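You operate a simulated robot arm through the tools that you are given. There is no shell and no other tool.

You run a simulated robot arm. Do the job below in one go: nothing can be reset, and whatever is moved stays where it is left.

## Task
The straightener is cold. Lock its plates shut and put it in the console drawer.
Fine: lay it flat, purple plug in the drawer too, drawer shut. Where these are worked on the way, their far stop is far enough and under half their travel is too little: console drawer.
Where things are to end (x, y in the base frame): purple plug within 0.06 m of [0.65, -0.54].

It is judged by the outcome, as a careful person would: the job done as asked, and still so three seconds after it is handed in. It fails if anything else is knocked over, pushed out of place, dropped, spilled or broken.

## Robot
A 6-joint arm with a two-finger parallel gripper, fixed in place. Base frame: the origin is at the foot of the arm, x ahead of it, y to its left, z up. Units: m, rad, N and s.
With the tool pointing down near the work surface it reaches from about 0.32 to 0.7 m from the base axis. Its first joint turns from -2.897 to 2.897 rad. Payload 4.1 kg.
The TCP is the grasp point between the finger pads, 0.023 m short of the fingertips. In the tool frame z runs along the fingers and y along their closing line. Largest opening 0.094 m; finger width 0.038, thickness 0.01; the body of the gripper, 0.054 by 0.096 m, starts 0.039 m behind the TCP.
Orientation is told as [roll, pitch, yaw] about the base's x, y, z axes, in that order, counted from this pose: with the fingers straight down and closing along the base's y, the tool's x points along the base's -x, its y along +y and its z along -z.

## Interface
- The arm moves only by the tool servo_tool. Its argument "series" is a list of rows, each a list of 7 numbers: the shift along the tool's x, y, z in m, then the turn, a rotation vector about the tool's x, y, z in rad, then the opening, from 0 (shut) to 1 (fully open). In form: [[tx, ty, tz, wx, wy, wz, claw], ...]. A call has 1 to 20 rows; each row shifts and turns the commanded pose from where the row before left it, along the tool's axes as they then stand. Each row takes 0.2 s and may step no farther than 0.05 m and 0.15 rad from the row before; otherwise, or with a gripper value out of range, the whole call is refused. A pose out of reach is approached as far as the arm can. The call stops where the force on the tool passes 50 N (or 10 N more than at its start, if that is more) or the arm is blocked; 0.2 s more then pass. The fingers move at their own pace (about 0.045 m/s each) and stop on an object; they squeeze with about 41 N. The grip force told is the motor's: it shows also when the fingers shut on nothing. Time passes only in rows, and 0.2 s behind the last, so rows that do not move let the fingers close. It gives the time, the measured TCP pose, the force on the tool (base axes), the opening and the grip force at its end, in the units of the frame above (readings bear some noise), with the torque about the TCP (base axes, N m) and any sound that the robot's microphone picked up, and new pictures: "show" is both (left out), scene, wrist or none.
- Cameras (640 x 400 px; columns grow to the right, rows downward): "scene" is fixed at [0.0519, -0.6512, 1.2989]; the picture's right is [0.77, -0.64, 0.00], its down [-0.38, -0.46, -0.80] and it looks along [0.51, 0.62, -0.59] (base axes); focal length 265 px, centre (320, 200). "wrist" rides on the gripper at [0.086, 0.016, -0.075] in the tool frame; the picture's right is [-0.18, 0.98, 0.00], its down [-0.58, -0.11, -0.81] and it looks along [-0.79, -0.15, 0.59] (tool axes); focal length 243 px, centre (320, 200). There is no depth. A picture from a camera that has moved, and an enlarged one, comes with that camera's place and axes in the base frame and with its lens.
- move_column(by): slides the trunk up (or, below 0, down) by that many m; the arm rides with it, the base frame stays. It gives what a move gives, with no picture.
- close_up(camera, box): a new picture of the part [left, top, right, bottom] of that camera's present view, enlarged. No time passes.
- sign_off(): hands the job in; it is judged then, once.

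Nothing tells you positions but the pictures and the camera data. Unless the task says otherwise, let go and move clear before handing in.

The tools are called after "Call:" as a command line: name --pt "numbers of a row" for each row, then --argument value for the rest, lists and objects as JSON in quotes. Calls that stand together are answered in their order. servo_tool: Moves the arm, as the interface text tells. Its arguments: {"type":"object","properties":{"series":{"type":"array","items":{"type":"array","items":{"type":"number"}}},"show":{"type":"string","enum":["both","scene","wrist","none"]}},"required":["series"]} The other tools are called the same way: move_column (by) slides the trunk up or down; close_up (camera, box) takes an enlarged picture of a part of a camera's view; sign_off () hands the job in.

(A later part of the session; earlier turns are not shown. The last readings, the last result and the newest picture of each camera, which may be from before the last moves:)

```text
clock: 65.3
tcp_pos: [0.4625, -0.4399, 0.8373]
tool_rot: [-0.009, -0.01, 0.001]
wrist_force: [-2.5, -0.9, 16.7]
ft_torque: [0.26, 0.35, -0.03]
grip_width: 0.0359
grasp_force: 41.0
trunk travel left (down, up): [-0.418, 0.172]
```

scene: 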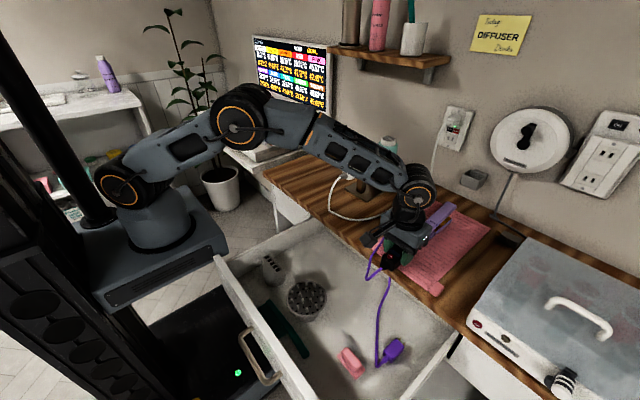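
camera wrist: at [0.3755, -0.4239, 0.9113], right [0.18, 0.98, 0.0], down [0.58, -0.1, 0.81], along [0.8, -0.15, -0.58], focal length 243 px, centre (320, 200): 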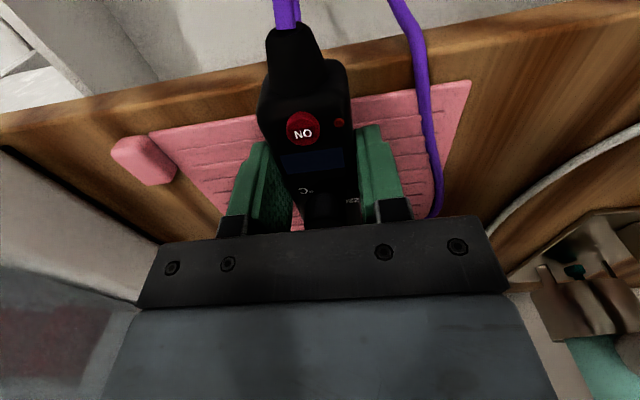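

Call:
servo_tool --pt "0 0 -0.001 0 0 0 0.3" --pt "0 0 0 0 0 0 0.46" --pt "0 0 0 0 0 0 0.46" --pt "0 0 -0.02 0 0 0 0.46" --pt "0 0 -0.04 0 0 0 0.46" --pt "0 0.0 -0.04 0 0 0 0.46"

Call:
close_up --camera "wrist" --box '[240, 50, 420, 200]'

Call:
close_up --camera "scene" --box '[360, 180, 480, 290]'

```text
clock: 66.7
tcp_pos: [0.462, -0.4375, 0.9346]
tool_rot: [-0.006, -0.005, 0.001]
wrist_force: [-0.2, 0.5, 0.0]
ft_torque: [0.02, 0.04, 0.0]
grip_width: 0.0431
grasp_force: 0.2
trunk travel left (down, up): [-0.418, 0.172]
camera wrist: at [0.3749, -0.4216, 1.0077], right [0.18, 0.98, 0.0], down [0.58, -0.1, 0.81], along [0.8, -0.15, -0.59], focal length 243 px, centre (320, 200)
```

scene: 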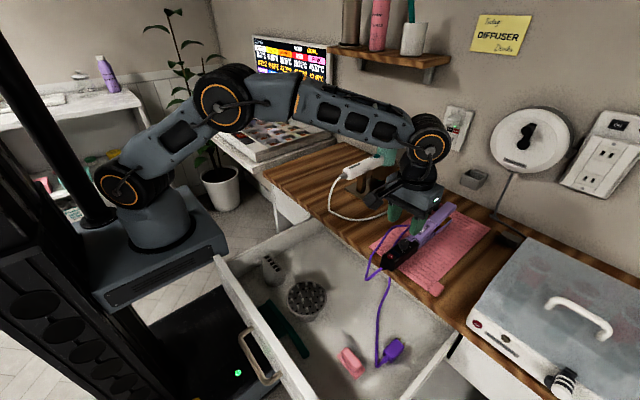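
wrist: 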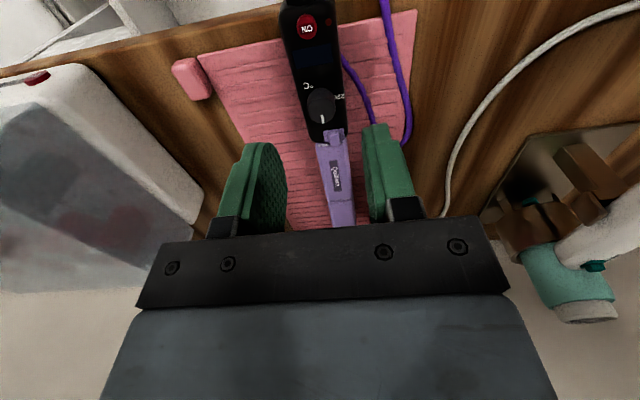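

```text
2.67 times, centred on (330, 125) of wrist
camera zoom: at [0.3749, -0.4216, 1.0077], right [0.18, 0.98, 0.0], down [0.58, -0.1, 0.81], along [0.8, -0.15, -0.59], focal length 647 px, centre (293, 400)
```

zoom: 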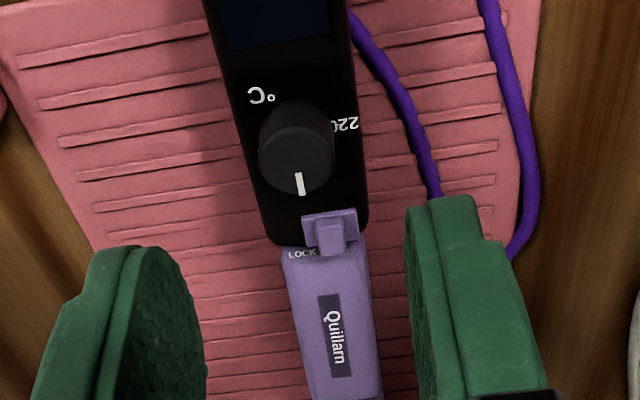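

```text
3.64 times, centred on (420, 235) of scene
camera zoom: at [0.0519, -0.6512, 1.2989], right [0.77, -0.64, 0.0], down [-0.38, -0.46, -0.8], along [0.51, 0.62, -0.59], focal length 964 px, centre (-44, 73)
```

zoom: 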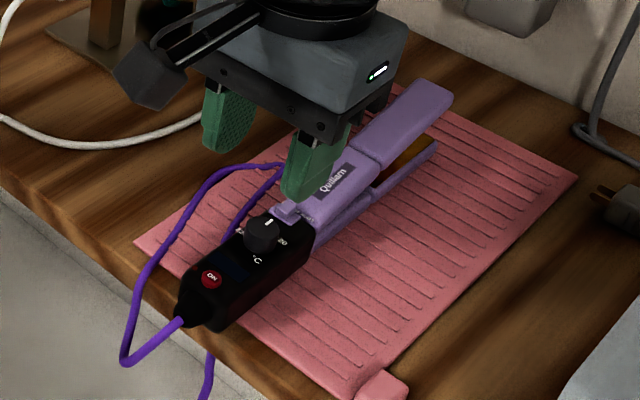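

The straightener is down, with the nub now at about (0.514, -0.436). My plan: set the fingers apart along its length, so that one presses the upper plate arm shut while the other's edge pushes the nub toward LOCK. I'll turn the gripper to about 75° yaw and hover.

Call:
move_column --by 0.08

Call:
servo_tool --pt "0 0 0 0 0 -0.1454 0.39" --pt "0 0 0 0 0 -0.1454 0.39" --pt "0 0 0 0 0 -0.1454 0.39" --pt "0 0 0 0 0 -0.1454 0.39" --pt "0 0 0 0 0 -0.1454 0.39" --pt "0 0 0 0 0 -0.1454 0.39" --pt "0 0 0 0 0 -0.1454 0.39" --pt "0 0 0 0 0 -0.1454 0.39" --pt "0 0 0 0 0 -0.1454 0.39" --pt "-0.0197 -0.035 0.045 0 0 0 0.39" --pt "-0.0197 -0.035 0.03 0 0 0 0.39"

Call:
close_up --camera "wrist" --box '[200, 30, 440, 200]'

```text
clock: 67.9
tcp_pos: [0.4621, -0.4368, 1.0152]
tool_rot: [-0.005, -0.006, 0.002]
wrist_force: [0.4, 0.0, -0.2]
ft_torque: [0.03, 0.0, 0.02]
grip_width: 0.0431
grasp_force: 0.1
trunk travel left (down, up): [-0.498, 0.092]
```

```text
refused: row 10 steps farther than a row can; nothing moved
```

```text
2.35 times, centred on (320, 115) of wrist
camera zoom: at [0.3751, -0.4217, 1.0874], right [0.18, 0.98, 0.0], down [0.58, -0.1, 0.81], along [0.8, -0.15, -0.58], focal length 571 px, centre (320, 400)
```

zoom: 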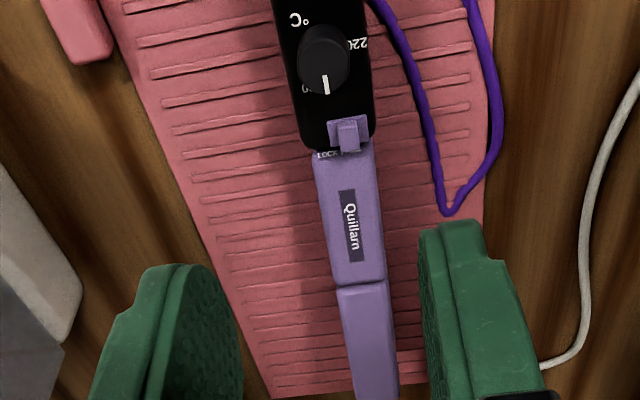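

Call:
servo_tool --pt "0 0 0 0 0 -0.1454 0.39" --pt "0 0 0 0 0 -0.1454 0.39" --pt "0 0 0 0 0 -0.1454 0.39" --pt "0 0 0 0 0 -0.1454 0.39" --pt "0 0 0 0 0 -0.1454 0.39" --pt "0 0 0 0 0 -0.1454 0.39" --pt "0 0 0 0 0 -0.1454 0.39" --pt "0 0 0 0 0 -0.1454 0.39" --pt "0 0 0 0 0 -0.1454 0.39" --pt "-0.0097 -0.0175 0.029 0 0 0 0.39" --pt "-0.0097 -0.0175 0.029 0 0 0 0.39" --pt "-0.0097 -0.0175 0.029 0 0 0 0.39" --pt "-0.0097 -0.0175 0.025 0 0 0 0.39"

Call:
close_up --camera "wrist" --box '[200, 30, 440, 200]'

```text
clock: 70.7
tcp_pos: [0.5406, -0.422, 0.9005]
tool_rot: [-0.011, 0.003, 1.312]
wrist_force: [0.8, 0.1, -1.5]
ft_torque: [-0.02, 0.03, 0.0]
grip_width: 0.0366
grasp_force: 0.0
trunk travel left (down, up): [-0.498, 0.092]
camera wrist: at [0.5022, -0.5011, 0.9747], right [-0.9, 0.43, -0.01], down [0.25, 0.54, 0.8], along [0.35, 0.72, -0.59], focal length 243 px, centre (320, 200)
```

scene: 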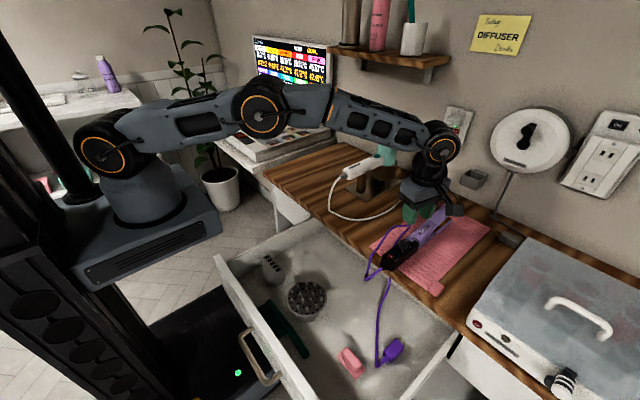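
wrist: 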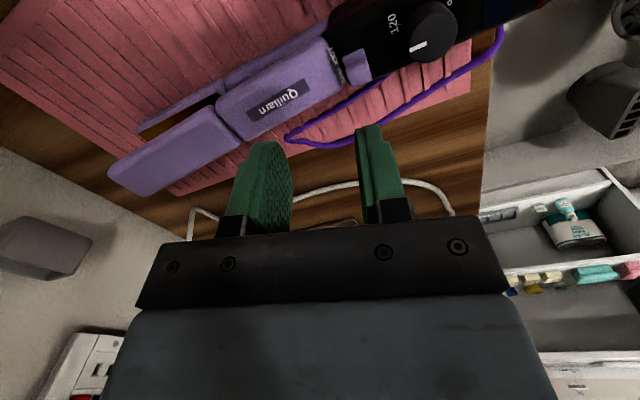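

```text
2.35 times, centred on (320, 115) of wrist
camera zoom: at [0.5022, -0.5011, 0.9747], right [-0.9, 0.43, -0.01], down [0.25, 0.54, 0.8], along [0.35, 0.72, -0.59], focal length 571 px, centre (320, 400)
```

zoom: 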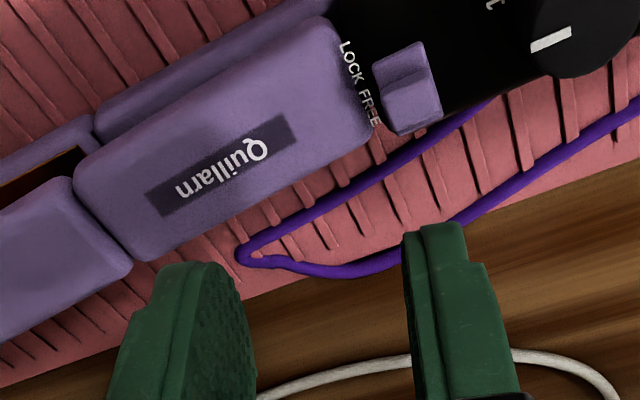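

Call:
servo_tool --pt "-0.0035 0.0008 0.012 0 0 0 0.39" --pt "0 0 0.012 0 0 0 0.39" --pt "0 0 0 0 0 0 0.39"

Call:
close_up --camera "wrist" --box '[200, 30, 440, 200]'

Call:
close_up --camera "scene" --box '[380, 180, 480, 280]'

```text
clock: 71.5
tcp_pos: [0.5404, -0.4146, 0.877]
tool_rot: [-0.008, 0.005, 1.311]
wrist_force: [0.0, -0.3, 0.3]
ft_torque: [-0.01, 0.0, 0.0]
grip_width: 0.0366
grasp_force: 0.2
trunk travel left (down, up): [-0.498, 0.092]
camera wrist: at [0.5024, -0.4961, 0.9505], right [-0.9, 0.43, -0.01], down [0.25, 0.54, 0.81], along [0.35, 0.72, -0.59], focal length 243 px, centre (320, 200)
```

scene: 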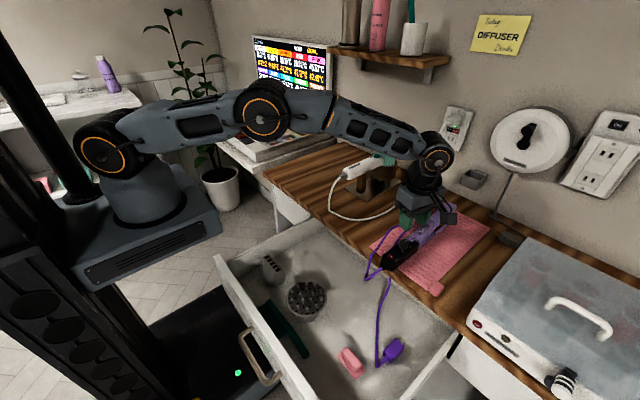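
wrist: 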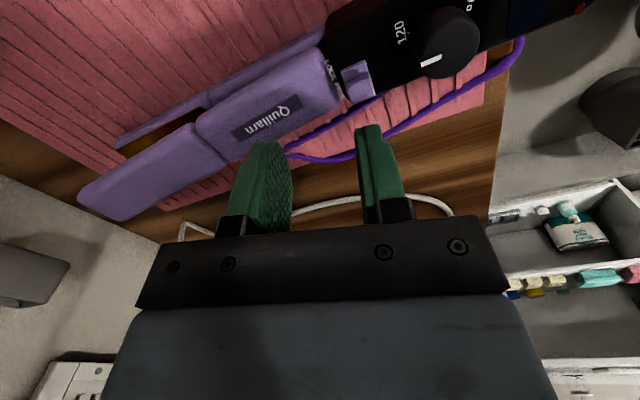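

```text
2.35 times, centred on (320, 115) of wrist
camera zoom: at [0.5024, -0.4961, 0.9505], right [-0.9, 0.43, -0.01], down [0.25, 0.54, 0.81], along [0.35, 0.72, -0.59], focal length 571 px, centre (320, 400)
```

zoom: 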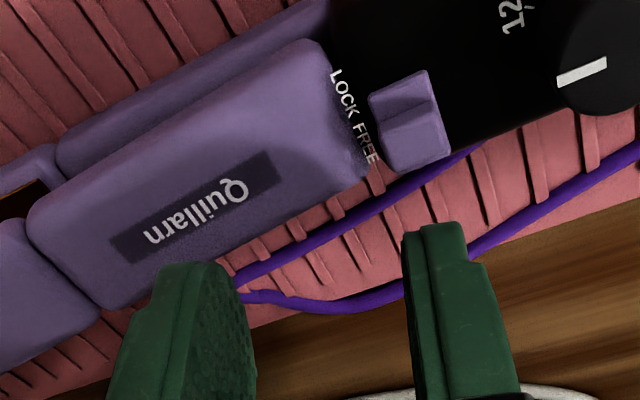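

```text
4.00 times, centred on (430, 230) of scene
camera zoom: at [0.0519, -0.6512, 1.2989], right [0.77, -0.64, 0.0], down [-0.38, -0.46, -0.8], along [0.51, 0.62, -0.59], focal length 1061 px, centre (-120, 80)
```

zoom: 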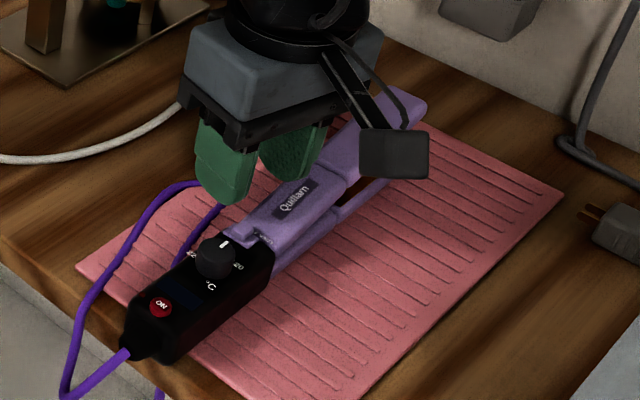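

Call:
servo_tool --pt "0 0 -0.01 0 0 0 0.39" --pt "0.0091 -0.001 0 0 0 0 0.39" --pt "0 0 0 0 0 0.0873 0.39" --pt "0 0 0 0 0 0.0873 0.39" --pt "0 0 0.01 0 0 0 0.39" --pt "0 0 0 0 0 0 0.39" --show "none"

Call:
close_up --camera "wrist" --box '[200, 30, 440, 200]'

```text
clock: 72.9
tcp_pos: [0.5398, -0.4237, 0.8786]
tool_rot: [-0.008, 0.002, 1.136]
wrist_force: [-0.7, -0.3, -0.7]
ft_torque: [-0.03, 0.03, 0.01]
grip_width: 0.0365
grasp_force: 0.1
trunk travel left (down, up): [-0.498, 0.092]
```

```text
2.35 times, centred on (320, 115) of wrist
camera zoom: at [0.488, -0.4957, 0.9526], right [-0.81, 0.58, -0.01], down [0.34, 0.49, 0.81], along [0.47, 0.65, -0.59], focal length 571 px, centre (320, 400)
```

zoom: 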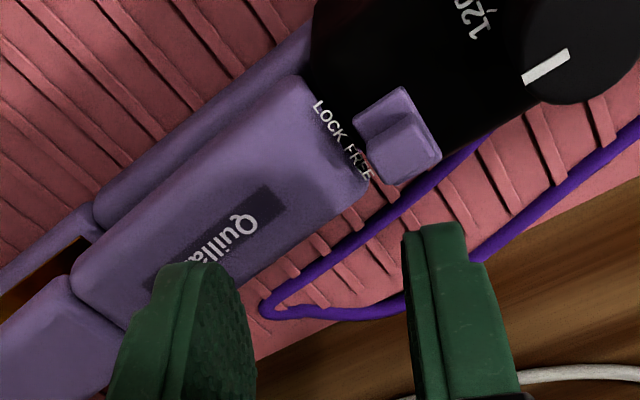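

Call:
servo_tool --pt "-0.0045 0.0021 0 0 0 0 0.39" --pt "0 0 0 -0.06 0 0 0.39" --pt "0 0 0.006 0 0 0 0.39" --pt "0 0 0.004 0 0 0 0.39" --pt "0 0 0 0 0 0 0.39" --show "none"

Call:
close_up --camera "wrist" --box '[200, 30, 440, 200]'

Call:
close_up --camera "scene" --box '[380, 180, 480, 280]'

```text
clock: 74.1
tcp_pos: [0.539, -0.4182, 0.869]
tool_rot: [0.05, 0.001, 1.136]
wrist_force: [0.5, 0.3, 0.7]
ft_torque: [0.02, -0.04, 0.01]
grip_width: 0.0365
grasp_force: 0.0
trunk travel left (down, up): [-0.498, 0.092]
```

```text
2.35 times, centred on (320, 115) of wrist
camera zoom: at [0.4907, -0.4923, 0.9437], right [-0.81, 0.58, 0.05], down [0.38, 0.47, 0.8], along [0.44, 0.67, -0.6], focal length 571 px, centre (320, 400)
```

zoom: 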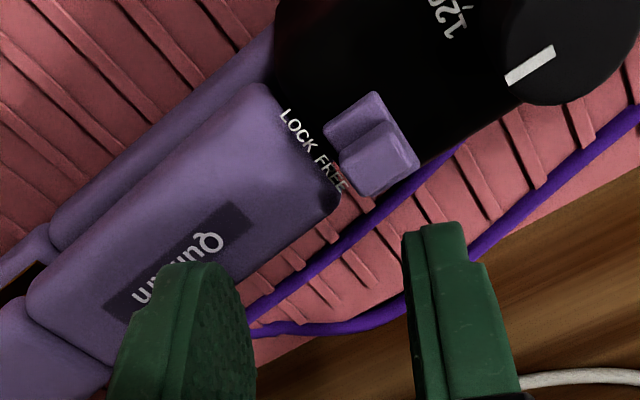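

```text
4.00 times, centred on (430, 230) of scene
camera zoom: at [0.0519, -0.6512, 1.2989], right [0.77, -0.64, 0.0], down [-0.38, -0.46, -0.8], along [0.51, 0.62, -0.59], focal length 1061 px, centre (-120, 80)
```

zoom: 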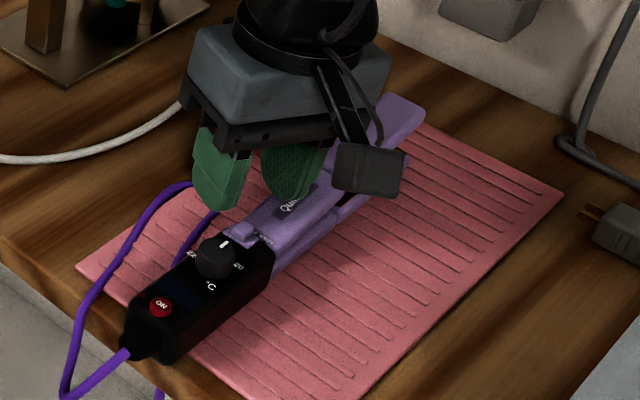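

Call:
servo_tool --pt "0 0 0.003 0 0 0 0.39" --pt "0 0 0.002 0 0 0 0.39" --pt "0 0 0 0 0 0 0.39" --show "none"

```text
clock: 74.9
tcp_pos: [0.5389, -0.4179, 0.8654]
tool_rot: [0.051, 0.002, 1.136]
wrist_force: [1.9, 0.1, 2.5]
ft_torque: [-0.04, -0.11, 0.0]
grip_width: 0.0373
grasp_force: 0.6
trunk travel left (down, up): [-0.498, 0.092]
```

Call:
servo_tool --pt "0 0 0.002 0 0 0 0.39" --pt "0 0 0.002 0 0 0 0.39" --pt "0 0 0 0 0 0 0.39" --show "none"

Call:
close_up --camera "scene" --box '[380, 180, 480, 280]'

```text
clock: 75.7
tcp_pos: [0.5382, -0.4188, 0.8633]
tool_rot: [0.045, 0.004, 1.135]
wrist_force: [3.3, 1.7, 18.6]
ft_torque: [-0.15, 0.29, -0.06]
grip_width: 0.0371
grasp_force: 0.5
trunk travel left (down, up): [-0.498, 0.092]
```

```text
4.00 times, centred on (430, 230) of scene
camera zoom: at [0.0519, -0.6512, 1.2989], right [0.77, -0.64, 0.0], down [-0.38, -0.46, -0.8], along [0.51, 0.62, -0.59], focal length 1061 px, centre (-120, 80)
```

zoom: 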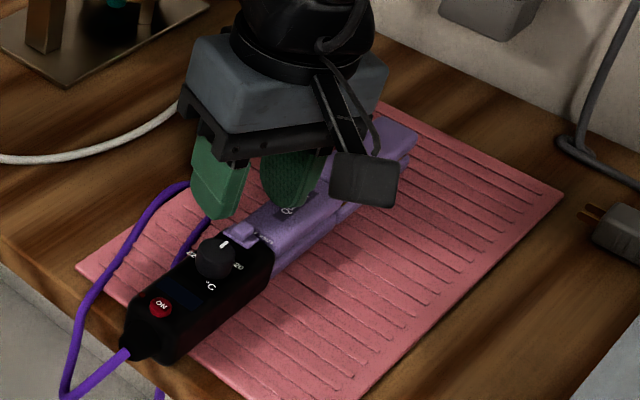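

Call:
close_up --camera "scene" --box '[405, 190, 455, 240]'

Call:
close_up --camera "wrist" --box '[200, 30, 440, 200]'

```text
8.00 times, centred on (430, 215) of scene
camera zoom: at [0.0519, -0.6512, 1.2989], right [0.77, -0.64, 0.0], down [-0.38, -0.46, -0.8], along [0.51, 0.62, -0.59], focal length 2122 px, centre (-560, 80)
```

zoom: 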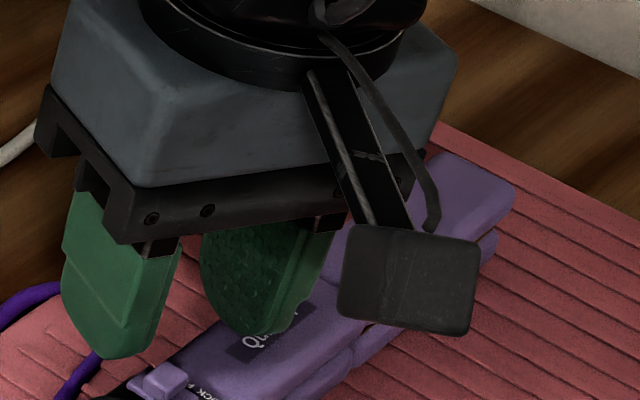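

```text
2.35 times, centred on (320, 115) of wrist
camera zoom: at [0.4907, -0.4924, 0.9375], right [-0.81, 0.58, 0.04], down [0.38, 0.47, 0.8], along [0.44, 0.67, -0.6], focal length 571 px, centre (320, 400)
```

zoom: 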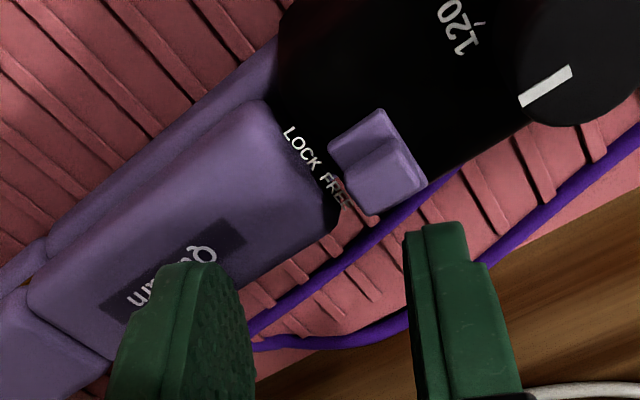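

The plates look closed under about 18 N of press. Now I'll push toward -y (LOCK) with the other finger.

Call:
servo_tool --pt "0.0027 -0.0013 -0.0005 0 0 0 0.39" --pt "0.0027 -0.0013 0 0 0 0 0.39" --pt "0.0027 -0.0013 0 0 0 0 0.39" --show "none"

Call:
close_up --camera "wrist" --box '[200, 30, 440, 200]'

```text
clock: 76.5
tcp_pos: [0.5377, -0.4281, 0.8616]
tool_rot: [0.046, 0.005, 1.135]
wrist_force: [5.2, 0.3, 23.5]
ft_torque: [-0.13, 0.39, 0.08]
grip_width: 0.0357
grasp_force: 0.1
trunk travel left (down, up): [-0.498, 0.092]
```

```text
2.35 times, centred on (320, 115) of wrist
camera zoom: at [0.4899, -0.5013, 0.9374], right [-0.81, 0.58, 0.05], down [0.38, 0.47, 0.8], along [0.44, 0.67, -0.6], focal length 571 px, centre (320, 400)
```

zoom: 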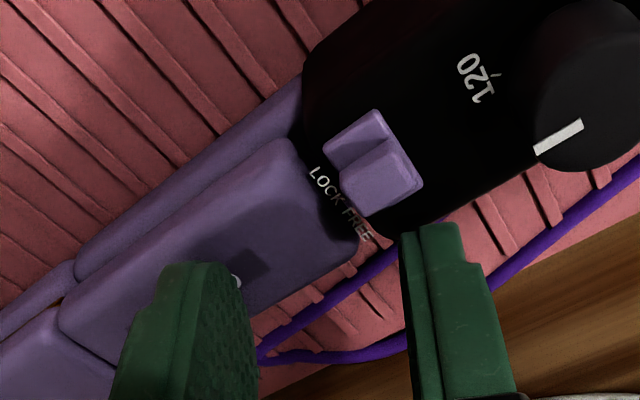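

Call:
servo_tool --pt "0.0027 -0.0013 -0.0003 0 0 0 0.39" --pt "0.0027 -0.0013 0 0 0 0 0.39" --show "none"

Call:
close_up --camera "wrist" --box '[200, 30, 440, 200]'

```text
clock: 77.1
tcp_pos: [0.5386, -0.4297, 0.8633]
tool_rot: [0.048, 0.001, 1.138]
wrist_force: [7.1, 11.4, 22.0]
ft_torque: [0.06, 0.33, -0.26]
grip_width: 0.0366
grasp_force: 0.1
trunk travel left (down, up): [-0.498, 0.092]
```

```text
2.35 times, centred on (320, 115) of wrist
camera zoom: at [0.4903, -0.5037, 0.9373], right [-0.81, 0.58, 0.05], down [0.38, 0.47, 0.8], along [0.44, 0.67, -0.6], focal length 571 px, centre (320, 400)
```

zoom: 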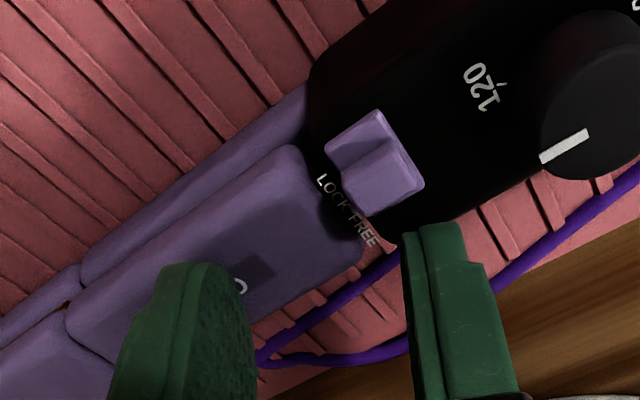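

The nub is now moving with the finger toward LOCK. I'll keep pushing.

Call:
servo_tool --pt "0.0018 -0.0008 0 0 0 0 0.39" --pt "0.0018 -0.0008 0 0 0 0 0.39" --pt "0.0018 -0.0008 0 0 0 0 0.39" --show "none"

Call:
close_up --camera "wrist" --box '[200, 30, 440, 200]'

```text
clock: 77.9
tcp_pos: [0.5358, -0.4323, 0.8627]
tool_rot: [0.046, 0.003, 1.139]
wrist_force: [13.2, 15.6, 25.7]
ft_torque: [0.21, 0.29, -0.2]
grip_width: 0.0355
grasp_force: 0.0
out of reach, approached as far as the arm can: row 1, 3
trunk travel left (down, up): [-0.498, 0.092]
```

```text
2.35 times, centred on (320, 115) of wrist
camera zoom: at [0.4875, -0.5065, 0.9377], right [-0.81, 0.58, 0.05], down [0.38, 0.47, 0.8], along [0.44, 0.67, -0.6], focal length 571 px, centre (320, 400)
```

zoom: 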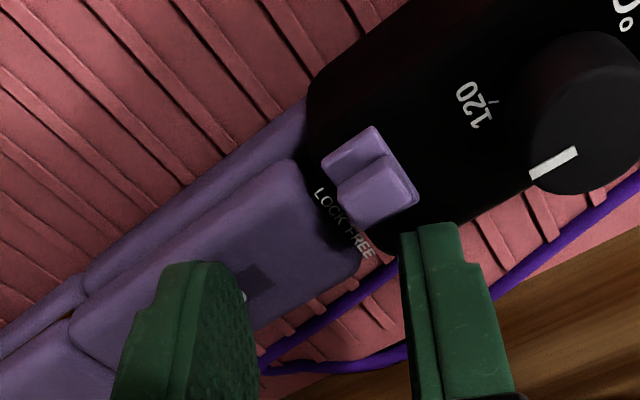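

The arm is near full stretch, so I'll gain the remaining few millimetres by turning the tool about its axis, swinging the pushing finger further toward LOCK.

Call:
servo_tool --pt "0 0 0 0 0 -0.05 0.39" --pt "0 0 0 0 0 -0.05 0.39" --pt "0 0 0 0 0 -0.05 0.39" --show "none"

Call:
close_up --camera "wrist" --box '[200, 30, 440, 200]'

```text
clock: 78.7
tcp_pos: [0.5341, -0.4335, 0.8626]
tool_rot: [0.047, -0.003, 1.288]
wrist_force: [6.4, 16.7, 28.1]
ft_torque: [0.1, 0.38, -0.52]
grip_width: 0.0373
grasp_force: 1.0
trunk travel left (down, up): [-0.498, 0.092]
```

```text
2.35 times, centred on (320, 115) of wrist
camera zoom: at [0.4967, -0.5137, 0.9379], right [-0.89, 0.45, 0.05], down [0.3, 0.52, 0.8], along [0.34, 0.73, -0.6], focal length 571 px, centre (320, 400)
```

zoom: 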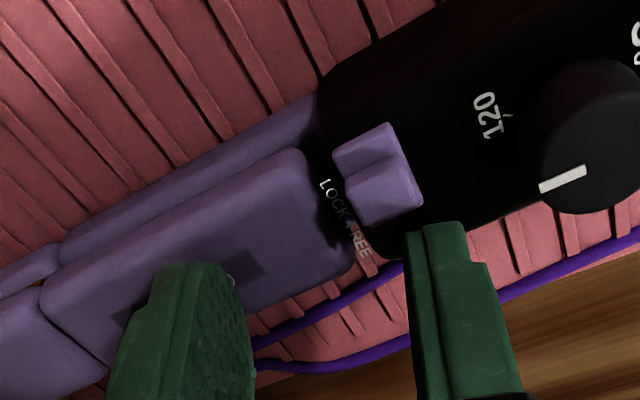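

Call:
servo_tool --pt "0 0 0 0 0 -0.05 0.39" --pt "0 0 0 0 0 -0.05 0.39" --pt "0.002 0.0015 0 0 0 -0.05 0.39" --show "none"

Call:
close_up --camera "wrist" --box '[200, 30, 440, 200]'

```text
clock: 79.5
tcp_pos: [0.5305, -0.4334, 0.8648]
tool_rot: [0.043, -0.008, 1.439]
wrist_force: [4.9, 17.3, 31.6]
ft_torque: [0.1, 0.23, -0.69]
grip_width: 0.0386
grasp_force: 2.1
trunk travel left (down, up): [-0.498, 0.092]
```

```text
2.35 times, centred on (320, 115) of wrist
camera zoom: at [0.5069, -0.5195, 0.9378], right [-0.95, 0.31, 0.05], down [0.22, 0.55, 0.81], along [0.23, 0.77, -0.59], focal length 571 px, centre (320, 400)
```

zoom: 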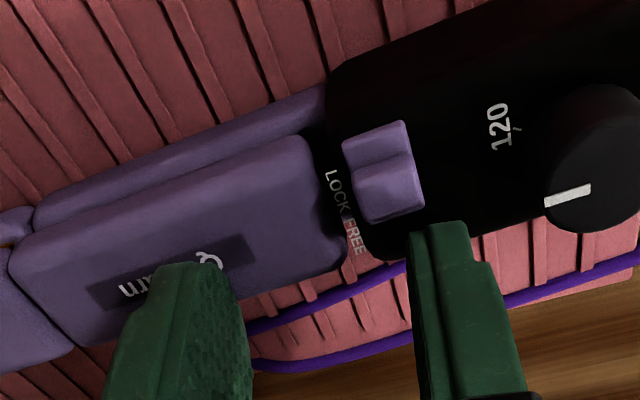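

Call:
servo_tool --pt "0 0 -0.004 0 0 0 0.39" --pt "0 0 -0.01 0 0 0 0.39" --pt "0 0 -0.02 0 0 0 0.39" --pt "0 0 -0.03 0 0 0 0.39"

Call:
close_up --camera "wrist" --box '[200, 0, 440, 200]'

Call:
close_up --camera "scene" --box '[380, 180, 480, 280]'

```text
clock: 80.5
tcp_pos: [0.5307, -0.4345, 0.9261]
tool_rot: [0.05, -0.012, 1.438]
wrist_force: [0.3, 0.8, -1.0]
ft_torque: [0.01, 0.01, -0.03]
grip_width: 0.0368
grasp_force: 0.1
out of reach, approached as far as the arm can: row 4
trunk travel left (down, up): [-0.498, 0.092]
camera wrist: at [0.5074, -0.521, 0.9981], right [-0.95, 0.31, 0.05], down [0.22, 0.55, 0.81], along [0.22, 0.78, -0.59], focal length 243 px, centre (320, 200)
```

scene: 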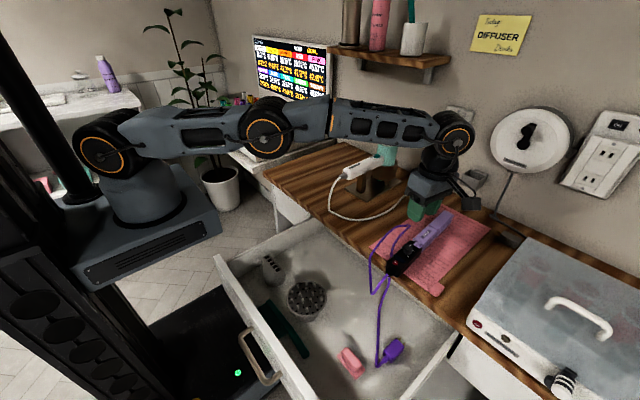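
wrist: 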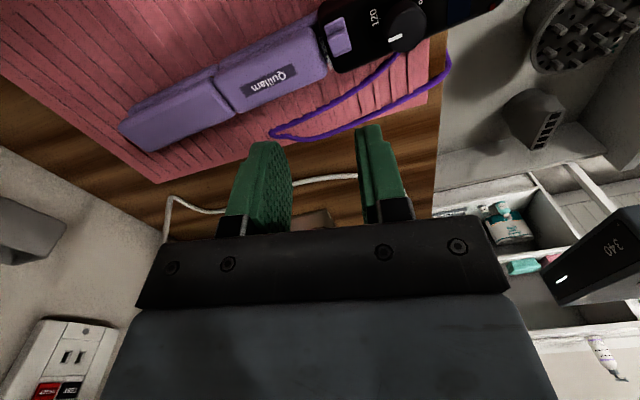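

```text
2.00 times, centred on (320, 100) of wrist
camera zoom: at [0.5074, -0.521, 0.9981], right [-0.95, 0.31, 0.05], down [0.22, 0.55, 0.81], along [0.22, 0.78, -0.59], focal length 485 px, centre (320, 400)
```

zoom: 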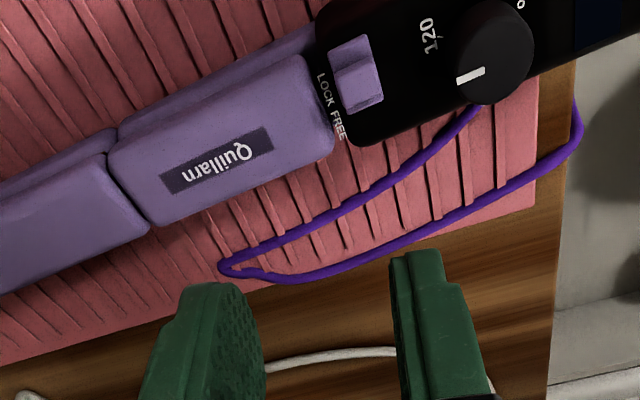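

```text
4.00 times, centred on (430, 230) of scene
camera zoom: at [0.0519, -0.6512, 1.2989], right [0.77, -0.64, 0.0], down [-0.38, -0.46, -0.8], along [0.51, 0.62, -0.59], focal length 1061 px, centre (-120, 80)
```

zoom: 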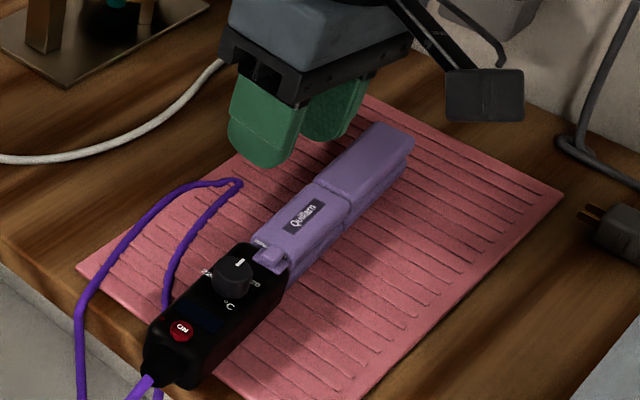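

The plates now stay shut on their own and the nub is opposite LOCK. I'll go back to yaw 0 above the handle to check the slider from the top.

Call:
servo_tool --pt "0.003 0.02 0 0.05 0 0 0.46" --pt "0.003 0.02 0 0 0 0.1438 0.46" --pt "0 0.02 0 0 0 0.1438 0.46" --pt "0 0.02 0 0 0 0.1438 0.46" --pt "0 0 0 0 0 0.1438 0.46" --pt "0 0 0 0 0 0.1438 0.46" --pt "0 0 0 0 0 0.1438 0.46" --pt "0 0 0 0 0 0.1438 0.46" --pt "0 0 0 0 0 0.1438 0.46" --pt "0 0 0 0 0 0.1438 0.46" --pt "0 0 0 0 0 0.1438 0.46"

Call:
close_up --camera "wrist" --box '[260, 40, 400, 180]'

```text
clock: 82.9
tcp_pos: [0.4541, -0.4213, 0.9247]
tool_rot: [0.01, -0.004, -0.005]
wrist_force: [0.5, -0.5, 1.0]
ft_torque: [-0.03, 0.02, -0.03]
grip_width: 0.0433
grasp_force: 0.1
trunk travel left (down, up): [-0.498, 0.092]
camera wrist: at [0.3669, -0.4074, 0.9992], right [0.19, 0.98, 0.01], down [0.58, -0.12, 0.81], along [0.79, -0.15, -0.59], focal length 243 px, centre (320, 200)
```

scene: 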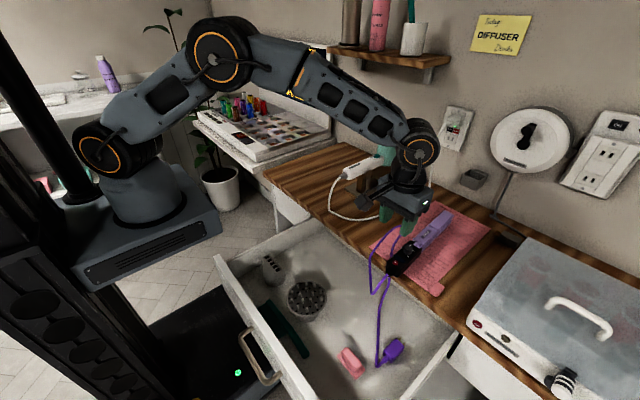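
wrist: 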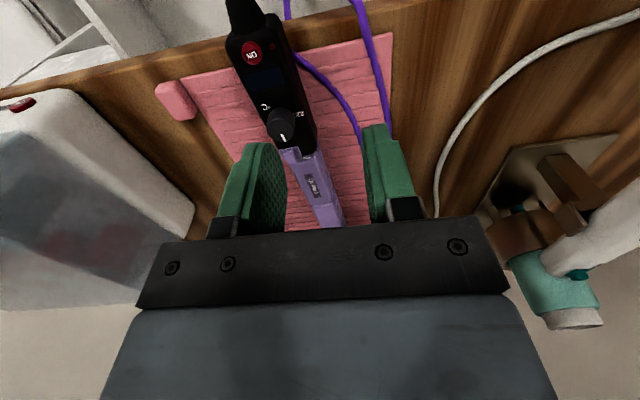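

```text
2.86 times, centred on (330, 110) of wrist
camera zoom: at [0.3669, -0.4074, 0.9992], right [0.19, 0.98, 0.01], down [0.58, -0.12, 0.81], along [0.79, -0.15, -0.59], focal length 693 px, centre (291, 457)
```

zoom: 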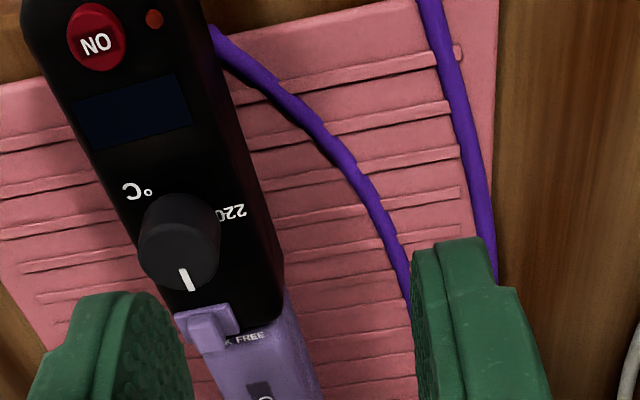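

The slider is fully over LOCK (only "K FREE" shows). Next I'll grip the handle again (now at about (0.468, -0.4545), yaw ≈ 0.09) for the transfer.

Call:
servo_tool --pt "-0.007 -0.0165 0.01 0 0 -0.045 0.53" --pt "-0.0086 -0.0158 0.02 0 0 -0.045 0.53" --pt "0 0 0.03 0 0 0 0.53" --pt "0 0 0.017 0 0 0 0.53" --show "wrist"

Call:
close_up --camera "wrist" --box '[200, 40, 440, 210]'

```text
clock: 83.9
tcp_pos: [0.4711, -0.4545, 0.8479]
tool_rot: [0.012, -0.002, 0.086]
wrist_force: [-0.9, -0.7, 0.2]
ft_torque: [0.04, 0.04, 0.01]
grip_width: 0.0497
grasp_force: 0.1
trunk travel left (down, up): [-0.498, 0.092]
camera wrist: at [0.3831, -0.4472, 0.921], right [0.1, 1.0, 0.01], down [0.59, -0.07, 0.81], along [0.8, -0.07, -0.59], focal length 243 px, centre (320, 200)
```

wrist: 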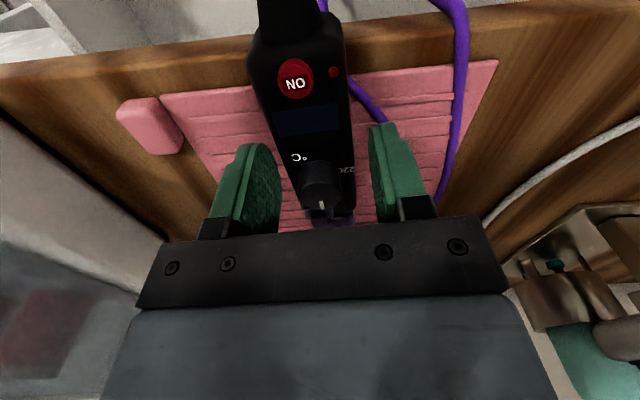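

```text
2.35 times, centred on (320, 125) of wrist
camera zoom: at [0.3831, -0.4472, 0.921], right [0.1, 1.0, 0.01], down [0.59, -0.07, 0.81], along [0.8, -0.07, -0.59], focal length 571 px, centre (320, 376)
```

zoom: 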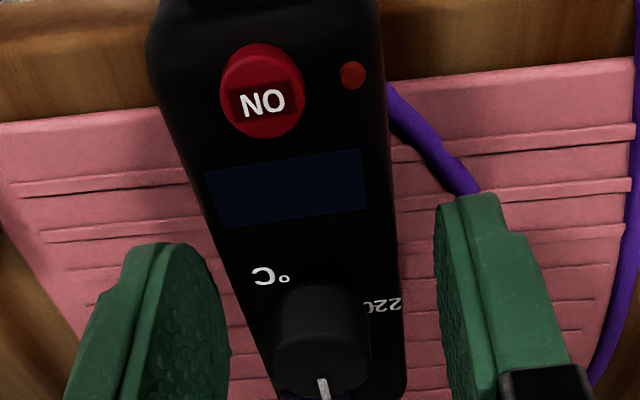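

Call:
servo_tool --pt "0 0 0.005 0 0 -0.02 0.53" --pt "0 0 0.005 0 0 0 0.53" --pt "0 0 0 0 0 0 0.3" --pt "0 0 0 0 0 0 0.2" --pt "0 0 0 0 0 0 0.2" --pt "0 0 0 0 0 0 0.2" --show "none"

```text
clock: 85.3
tcp_pos: [0.4697, -0.4519, 0.8374]
tool_rot: [0.013, -0.002, 0.106]
wrist_force: [-1.5, -1.6, 0.9]
ft_torque: [-0.11, -0.12, -0.01]
grip_width: 0.0358
grasp_force: 41.0
trunk travel left (down, up): [-0.498, 0.092]
```

Call:
servo_tool --pt "0 0 -0.015 0 0 0 0.2" --pt "0 0 -0.025 0 0 0 0.2" --pt "0 0 -0.03 0 0 0 0.2" --pt "0 0 -0.02 0 0 0 0.2" --pt "0.0285 0.0156 0 0 0 0 0.2" --pt "0.0285 0.0156 0 0 0 0 0.2" --pt "0.0285 0.0156 0 0 0 0 0.2" --pt "0.0285 0.0156 0 0 0 0 0.2"

```text
clock: 87.1
tcp_pos: [0.3511, -0.4057, 0.9301]
tool_rot: [0.012, -0.002, 0.106]
wrist_force: [0.1, -0.5, -3.7]
ft_torque: [-0.03, 0.21, 0.0]
grip_width: 0.0358
grasp_force: 40.9
trunk travel left (down, up): [-0.498, 0.092]
camera wrist: at [0.2631, -0.4007, 1.0034], right [0.08, 1.0, 0.01], down [0.59, -0.06, 0.81], along [0.81, -0.06, -0.59], focal length 243 px, centre (320, 200)
```

scene: 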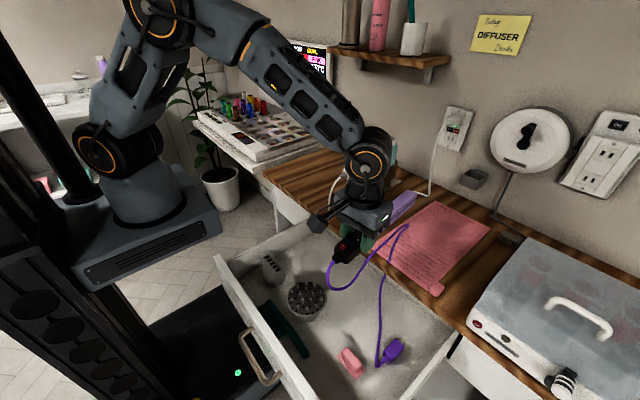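
wrist: 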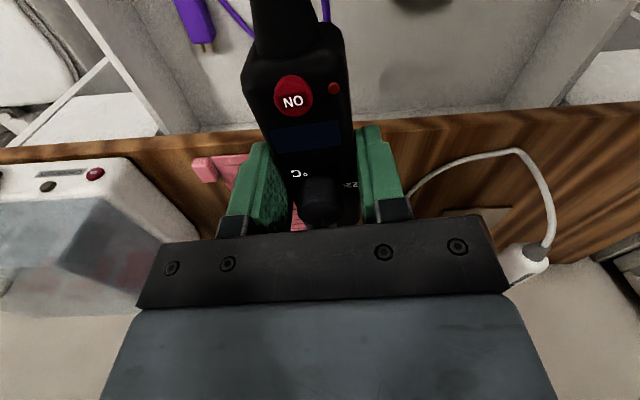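

Call:
servo_tool --pt "0 0 0 0 0 -0.1465 0.2" --pt "0 0 0 0 0 -0.1465 0.2" --pt "0 0 0 0 0 -0.1465 0.2" --pt "0 0 0 0 0 -0.1465 0.2" --pt "0 0 0 0 0 -0.1465 0.2" --pt "0 0 0 0 0 -0.1465 0.2" --pt "0 0 0 0 0 -0.1465 0.2" --pt "0 0 0 0 0 -0.1465 0.2" --pt "0 0 0 0 0 -0.1465 0.2" --pt "0 0 0 0 0 -0.1465 0.2"

Call:
close_up --camera "scene" --box '[260, 180, 480, 390]'

```text
clock: 89.3
tcp_pos: [0.3497, -0.4034, 0.9286]
tool_rot: [-0.001, -0.012, 1.573]
wrist_force: [0.1, -0.2, -3.8]
ft_torque: [-0.21, 0.02, -0.01]
grip_width: 0.036
grasp_force: 41.1
trunk travel left (down, up): [-0.498, 0.092]
camera wrist: at [0.3339, -0.4924, 1.001], right [-0.98, 0.18, 0.0], down [0.11, 0.57, 0.81], along [0.15, 0.8, -0.58], focal length 243 px, centre (320, 200)
```

scene: 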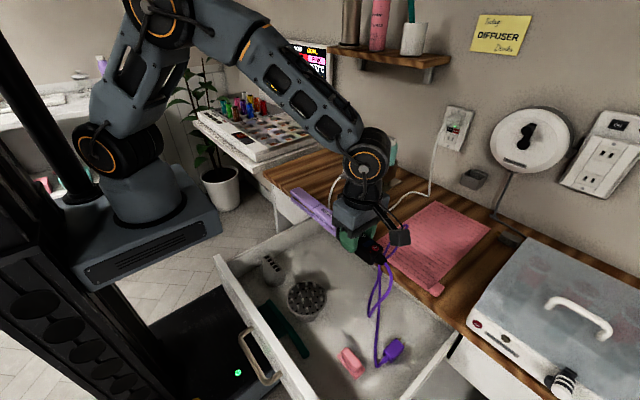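
wrist: 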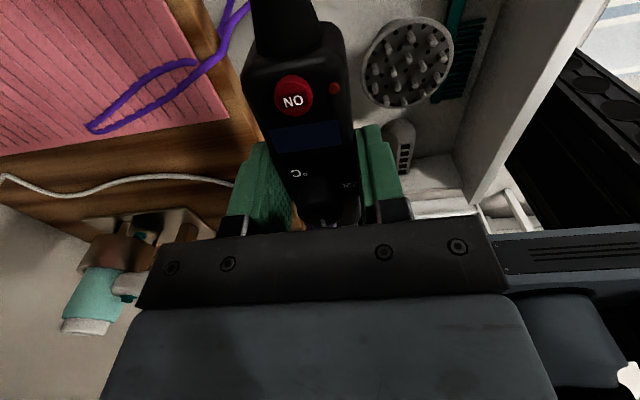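

```text
1.90 times, centred on (370, 285) of scene
camera zoom: at [0.0519, -0.6512, 1.2989], right [0.77, -0.64, 0.0], down [-0.38, -0.46, -0.8], along [0.51, 0.62, -0.59], focal length 505 px, centre (225, 38)
```

zoom: 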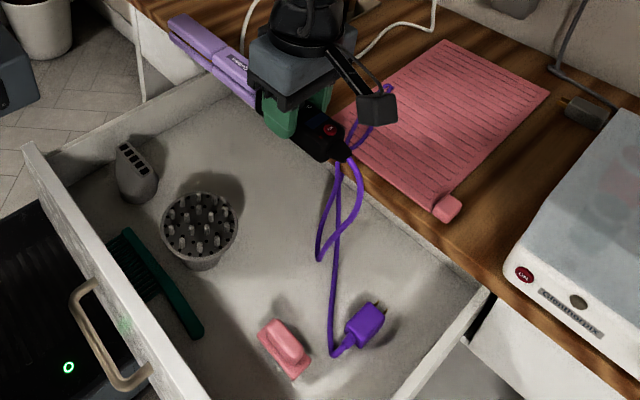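

A loop of cord is resting on the table edge; I'll pull the straightener up and back so the loop slides off and hangs over the drawer.

Call:
servo_tool --pt "0 0.005 -0.03 0 0 0 0.2" --pt "0 0.02 -0.03 0 0 0 0.2" --pt "0 0.025 -0.03 0 0 0 0.2" --pt "0 0.025 -0.02 0 0 0 0.2" --pt "0 0.025 0 0 0 0 0.2" --pt "0 0 0 0 0 0 0.2"

Call:
close_up --camera "scene" --box '[260, 180, 480, 390]'

```text
clock: 90.7
tcp_pos: [0.2489, -0.4046, 1.0382]
tool_rot: [-0.003, -0.011, 1.573]
wrist_force: [-1.0, 0.1, -3.5]
ft_torque: [-0.23, 0.02, 0.03]
grip_width: 0.0356
grasp_force: 40.5
trunk travel left (down, up): [-0.498, 0.092]
camera wrist: at [0.2317, -0.4926, 1.111], right [-0.98, 0.18, 0.0], down [0.11, 0.57, 0.81], along [0.15, 0.8, -0.58], focal length 243 px, centre (320, 200)
```

scene: 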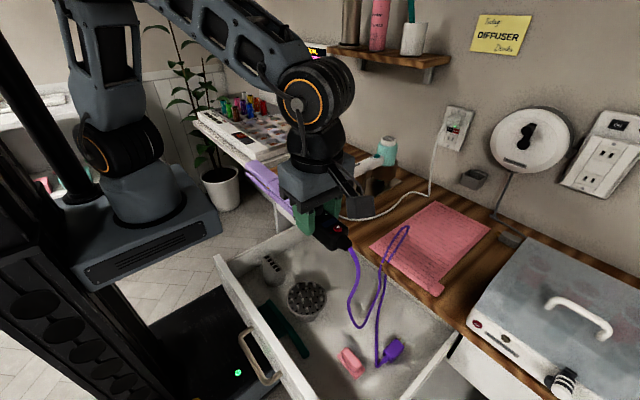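
wrist: 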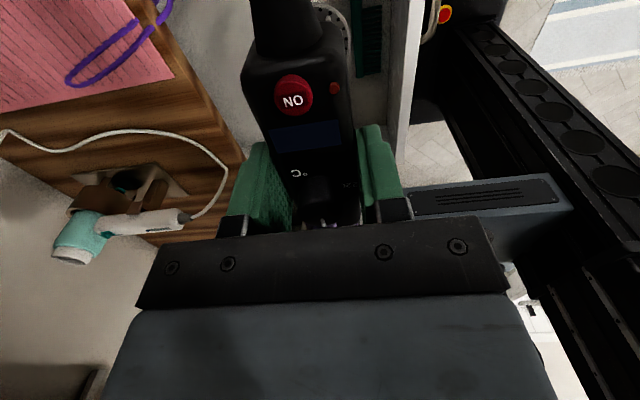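

```text
1.90 times, centred on (370, 285) of scene
camera zoom: at [0.0519, -0.6512, 1.2989], right [0.77, -0.64, 0.0], down [-0.38, -0.46, -0.8], along [0.51, 0.62, -0.59], focal length 505 px, centre (225, 38)
```

zoom: 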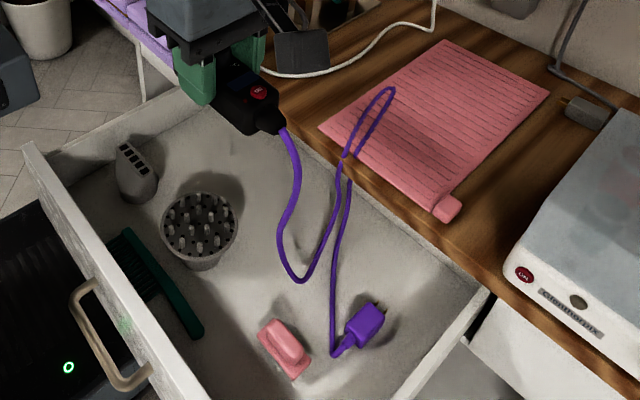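

Call:
servo_tool --pt "-0.015 0 -0.03 0 0 0 0.2" --pt "-0.02 0 -0.03 0 0 0 0.2" --pt "-0.02 0 -0.03 0 0 0 0.2" --pt "-0.02 0 -0.03 0 0 0 0.2" --pt "0 0 0 0 0 0 0.2" --show "scene"

Call:
close_up --camera "scene" --box '[260, 180, 480, 390]'

```text
clock: 91.9
tcp_pos: [0.2508, -0.3315, 1.1598]
tool_rot: [-0.001, -0.014, 1.57]
wrist_force: [0.3, 0.2, -3.6]
ft_torque: [-0.25, 0.0, 0.04]
grip_width: 0.036
grasp_force: 41.4
trunk travel left (down, up): [-0.498, 0.092]
```

scene: 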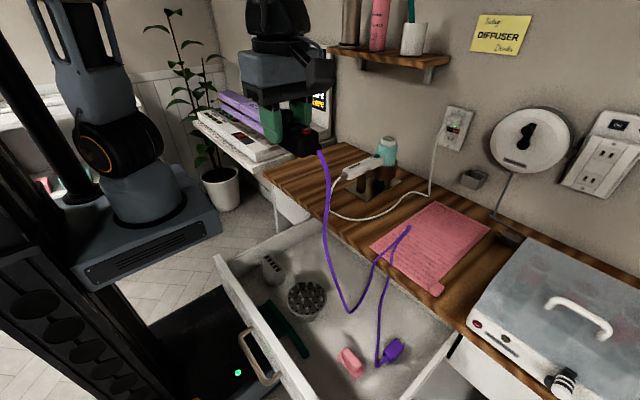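

```text
1.90 times, centred on (370, 285) of scene
camera zoom: at [0.0519, -0.6512, 1.2989], right [0.77, -0.64, 0.0], down [-0.38, -0.46, -0.8], along [0.51, 0.62, -0.59], focal length 505 px, centre (225, 38)
```

zoom: 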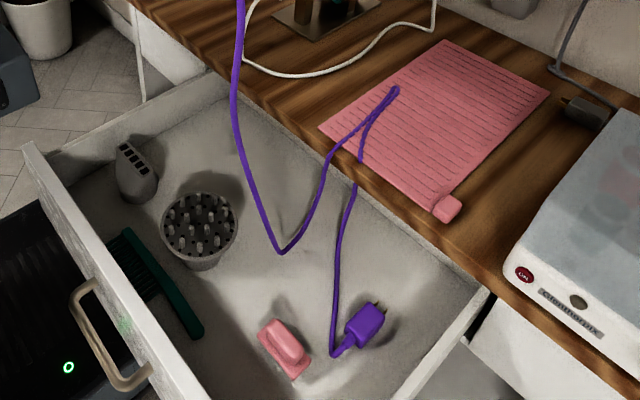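

Call:
move_column --by 0.09

Call:
servo_tool --pt "0 0.02 -0.02 0 0 0 0.2" --pt "-0.01 0.02 -0.02 0 0 0 0.2" --pt "-0.01 0.02 -0.02 0 0 0 0.2" --pt "-0.01 0.015 -0.02 0 0 0 0.2" --pt "0 0 0 0 0 0 0.2" --show "scene"

Call:
close_up --camera "scene" --box '[260, 180, 480, 390]'

```text
clock: 93.2
tcp_pos: [0.2519, -0.3314, 1.2489]
tool_rot: [-0.001, -0.012, 1.571]
wrist_force: [0.6, 0.4, -4.2]
ft_torque: [-0.22, 0.0, -0.01]
grip_width: 0.0357
grasp_force: 40.6
trunk travel left (down, up): [-0.588, 0.002]
```

```text
clock: 94.4
tcp_pos: [0.1745, -0.3029, 1.3292]
tool_rot: [-0.002, -0.014, 1.571]
wrist_force: [-0.1, 0.0, -3.6]
ft_torque: [-0.23, -0.03, 0.0]
grip_width: 0.0354
grasp_force: 40.6
trunk travel left (down, up): [-0.588, 0.002]
```

scene: 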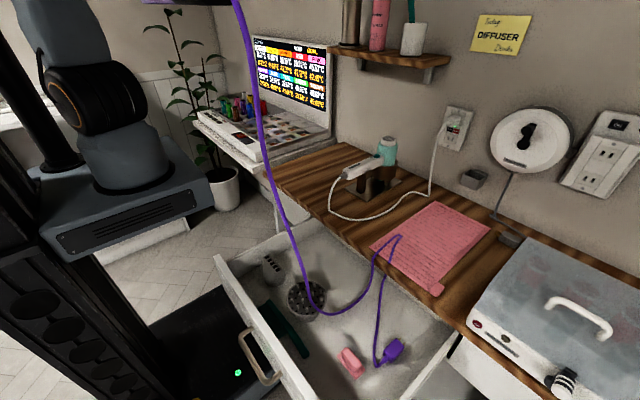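

```text
1.90 times, centred on (370, 285) of scene
camera zoom: at [0.0519, -0.6512, 1.2989], right [0.77, -0.64, 0.0], down [-0.38, -0.46, -0.8], along [0.51, 0.62, -0.59], focal length 505 px, centre (225, 38)
```

zoom: 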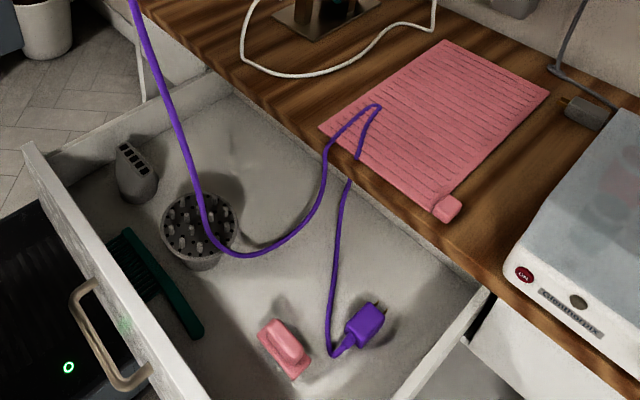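

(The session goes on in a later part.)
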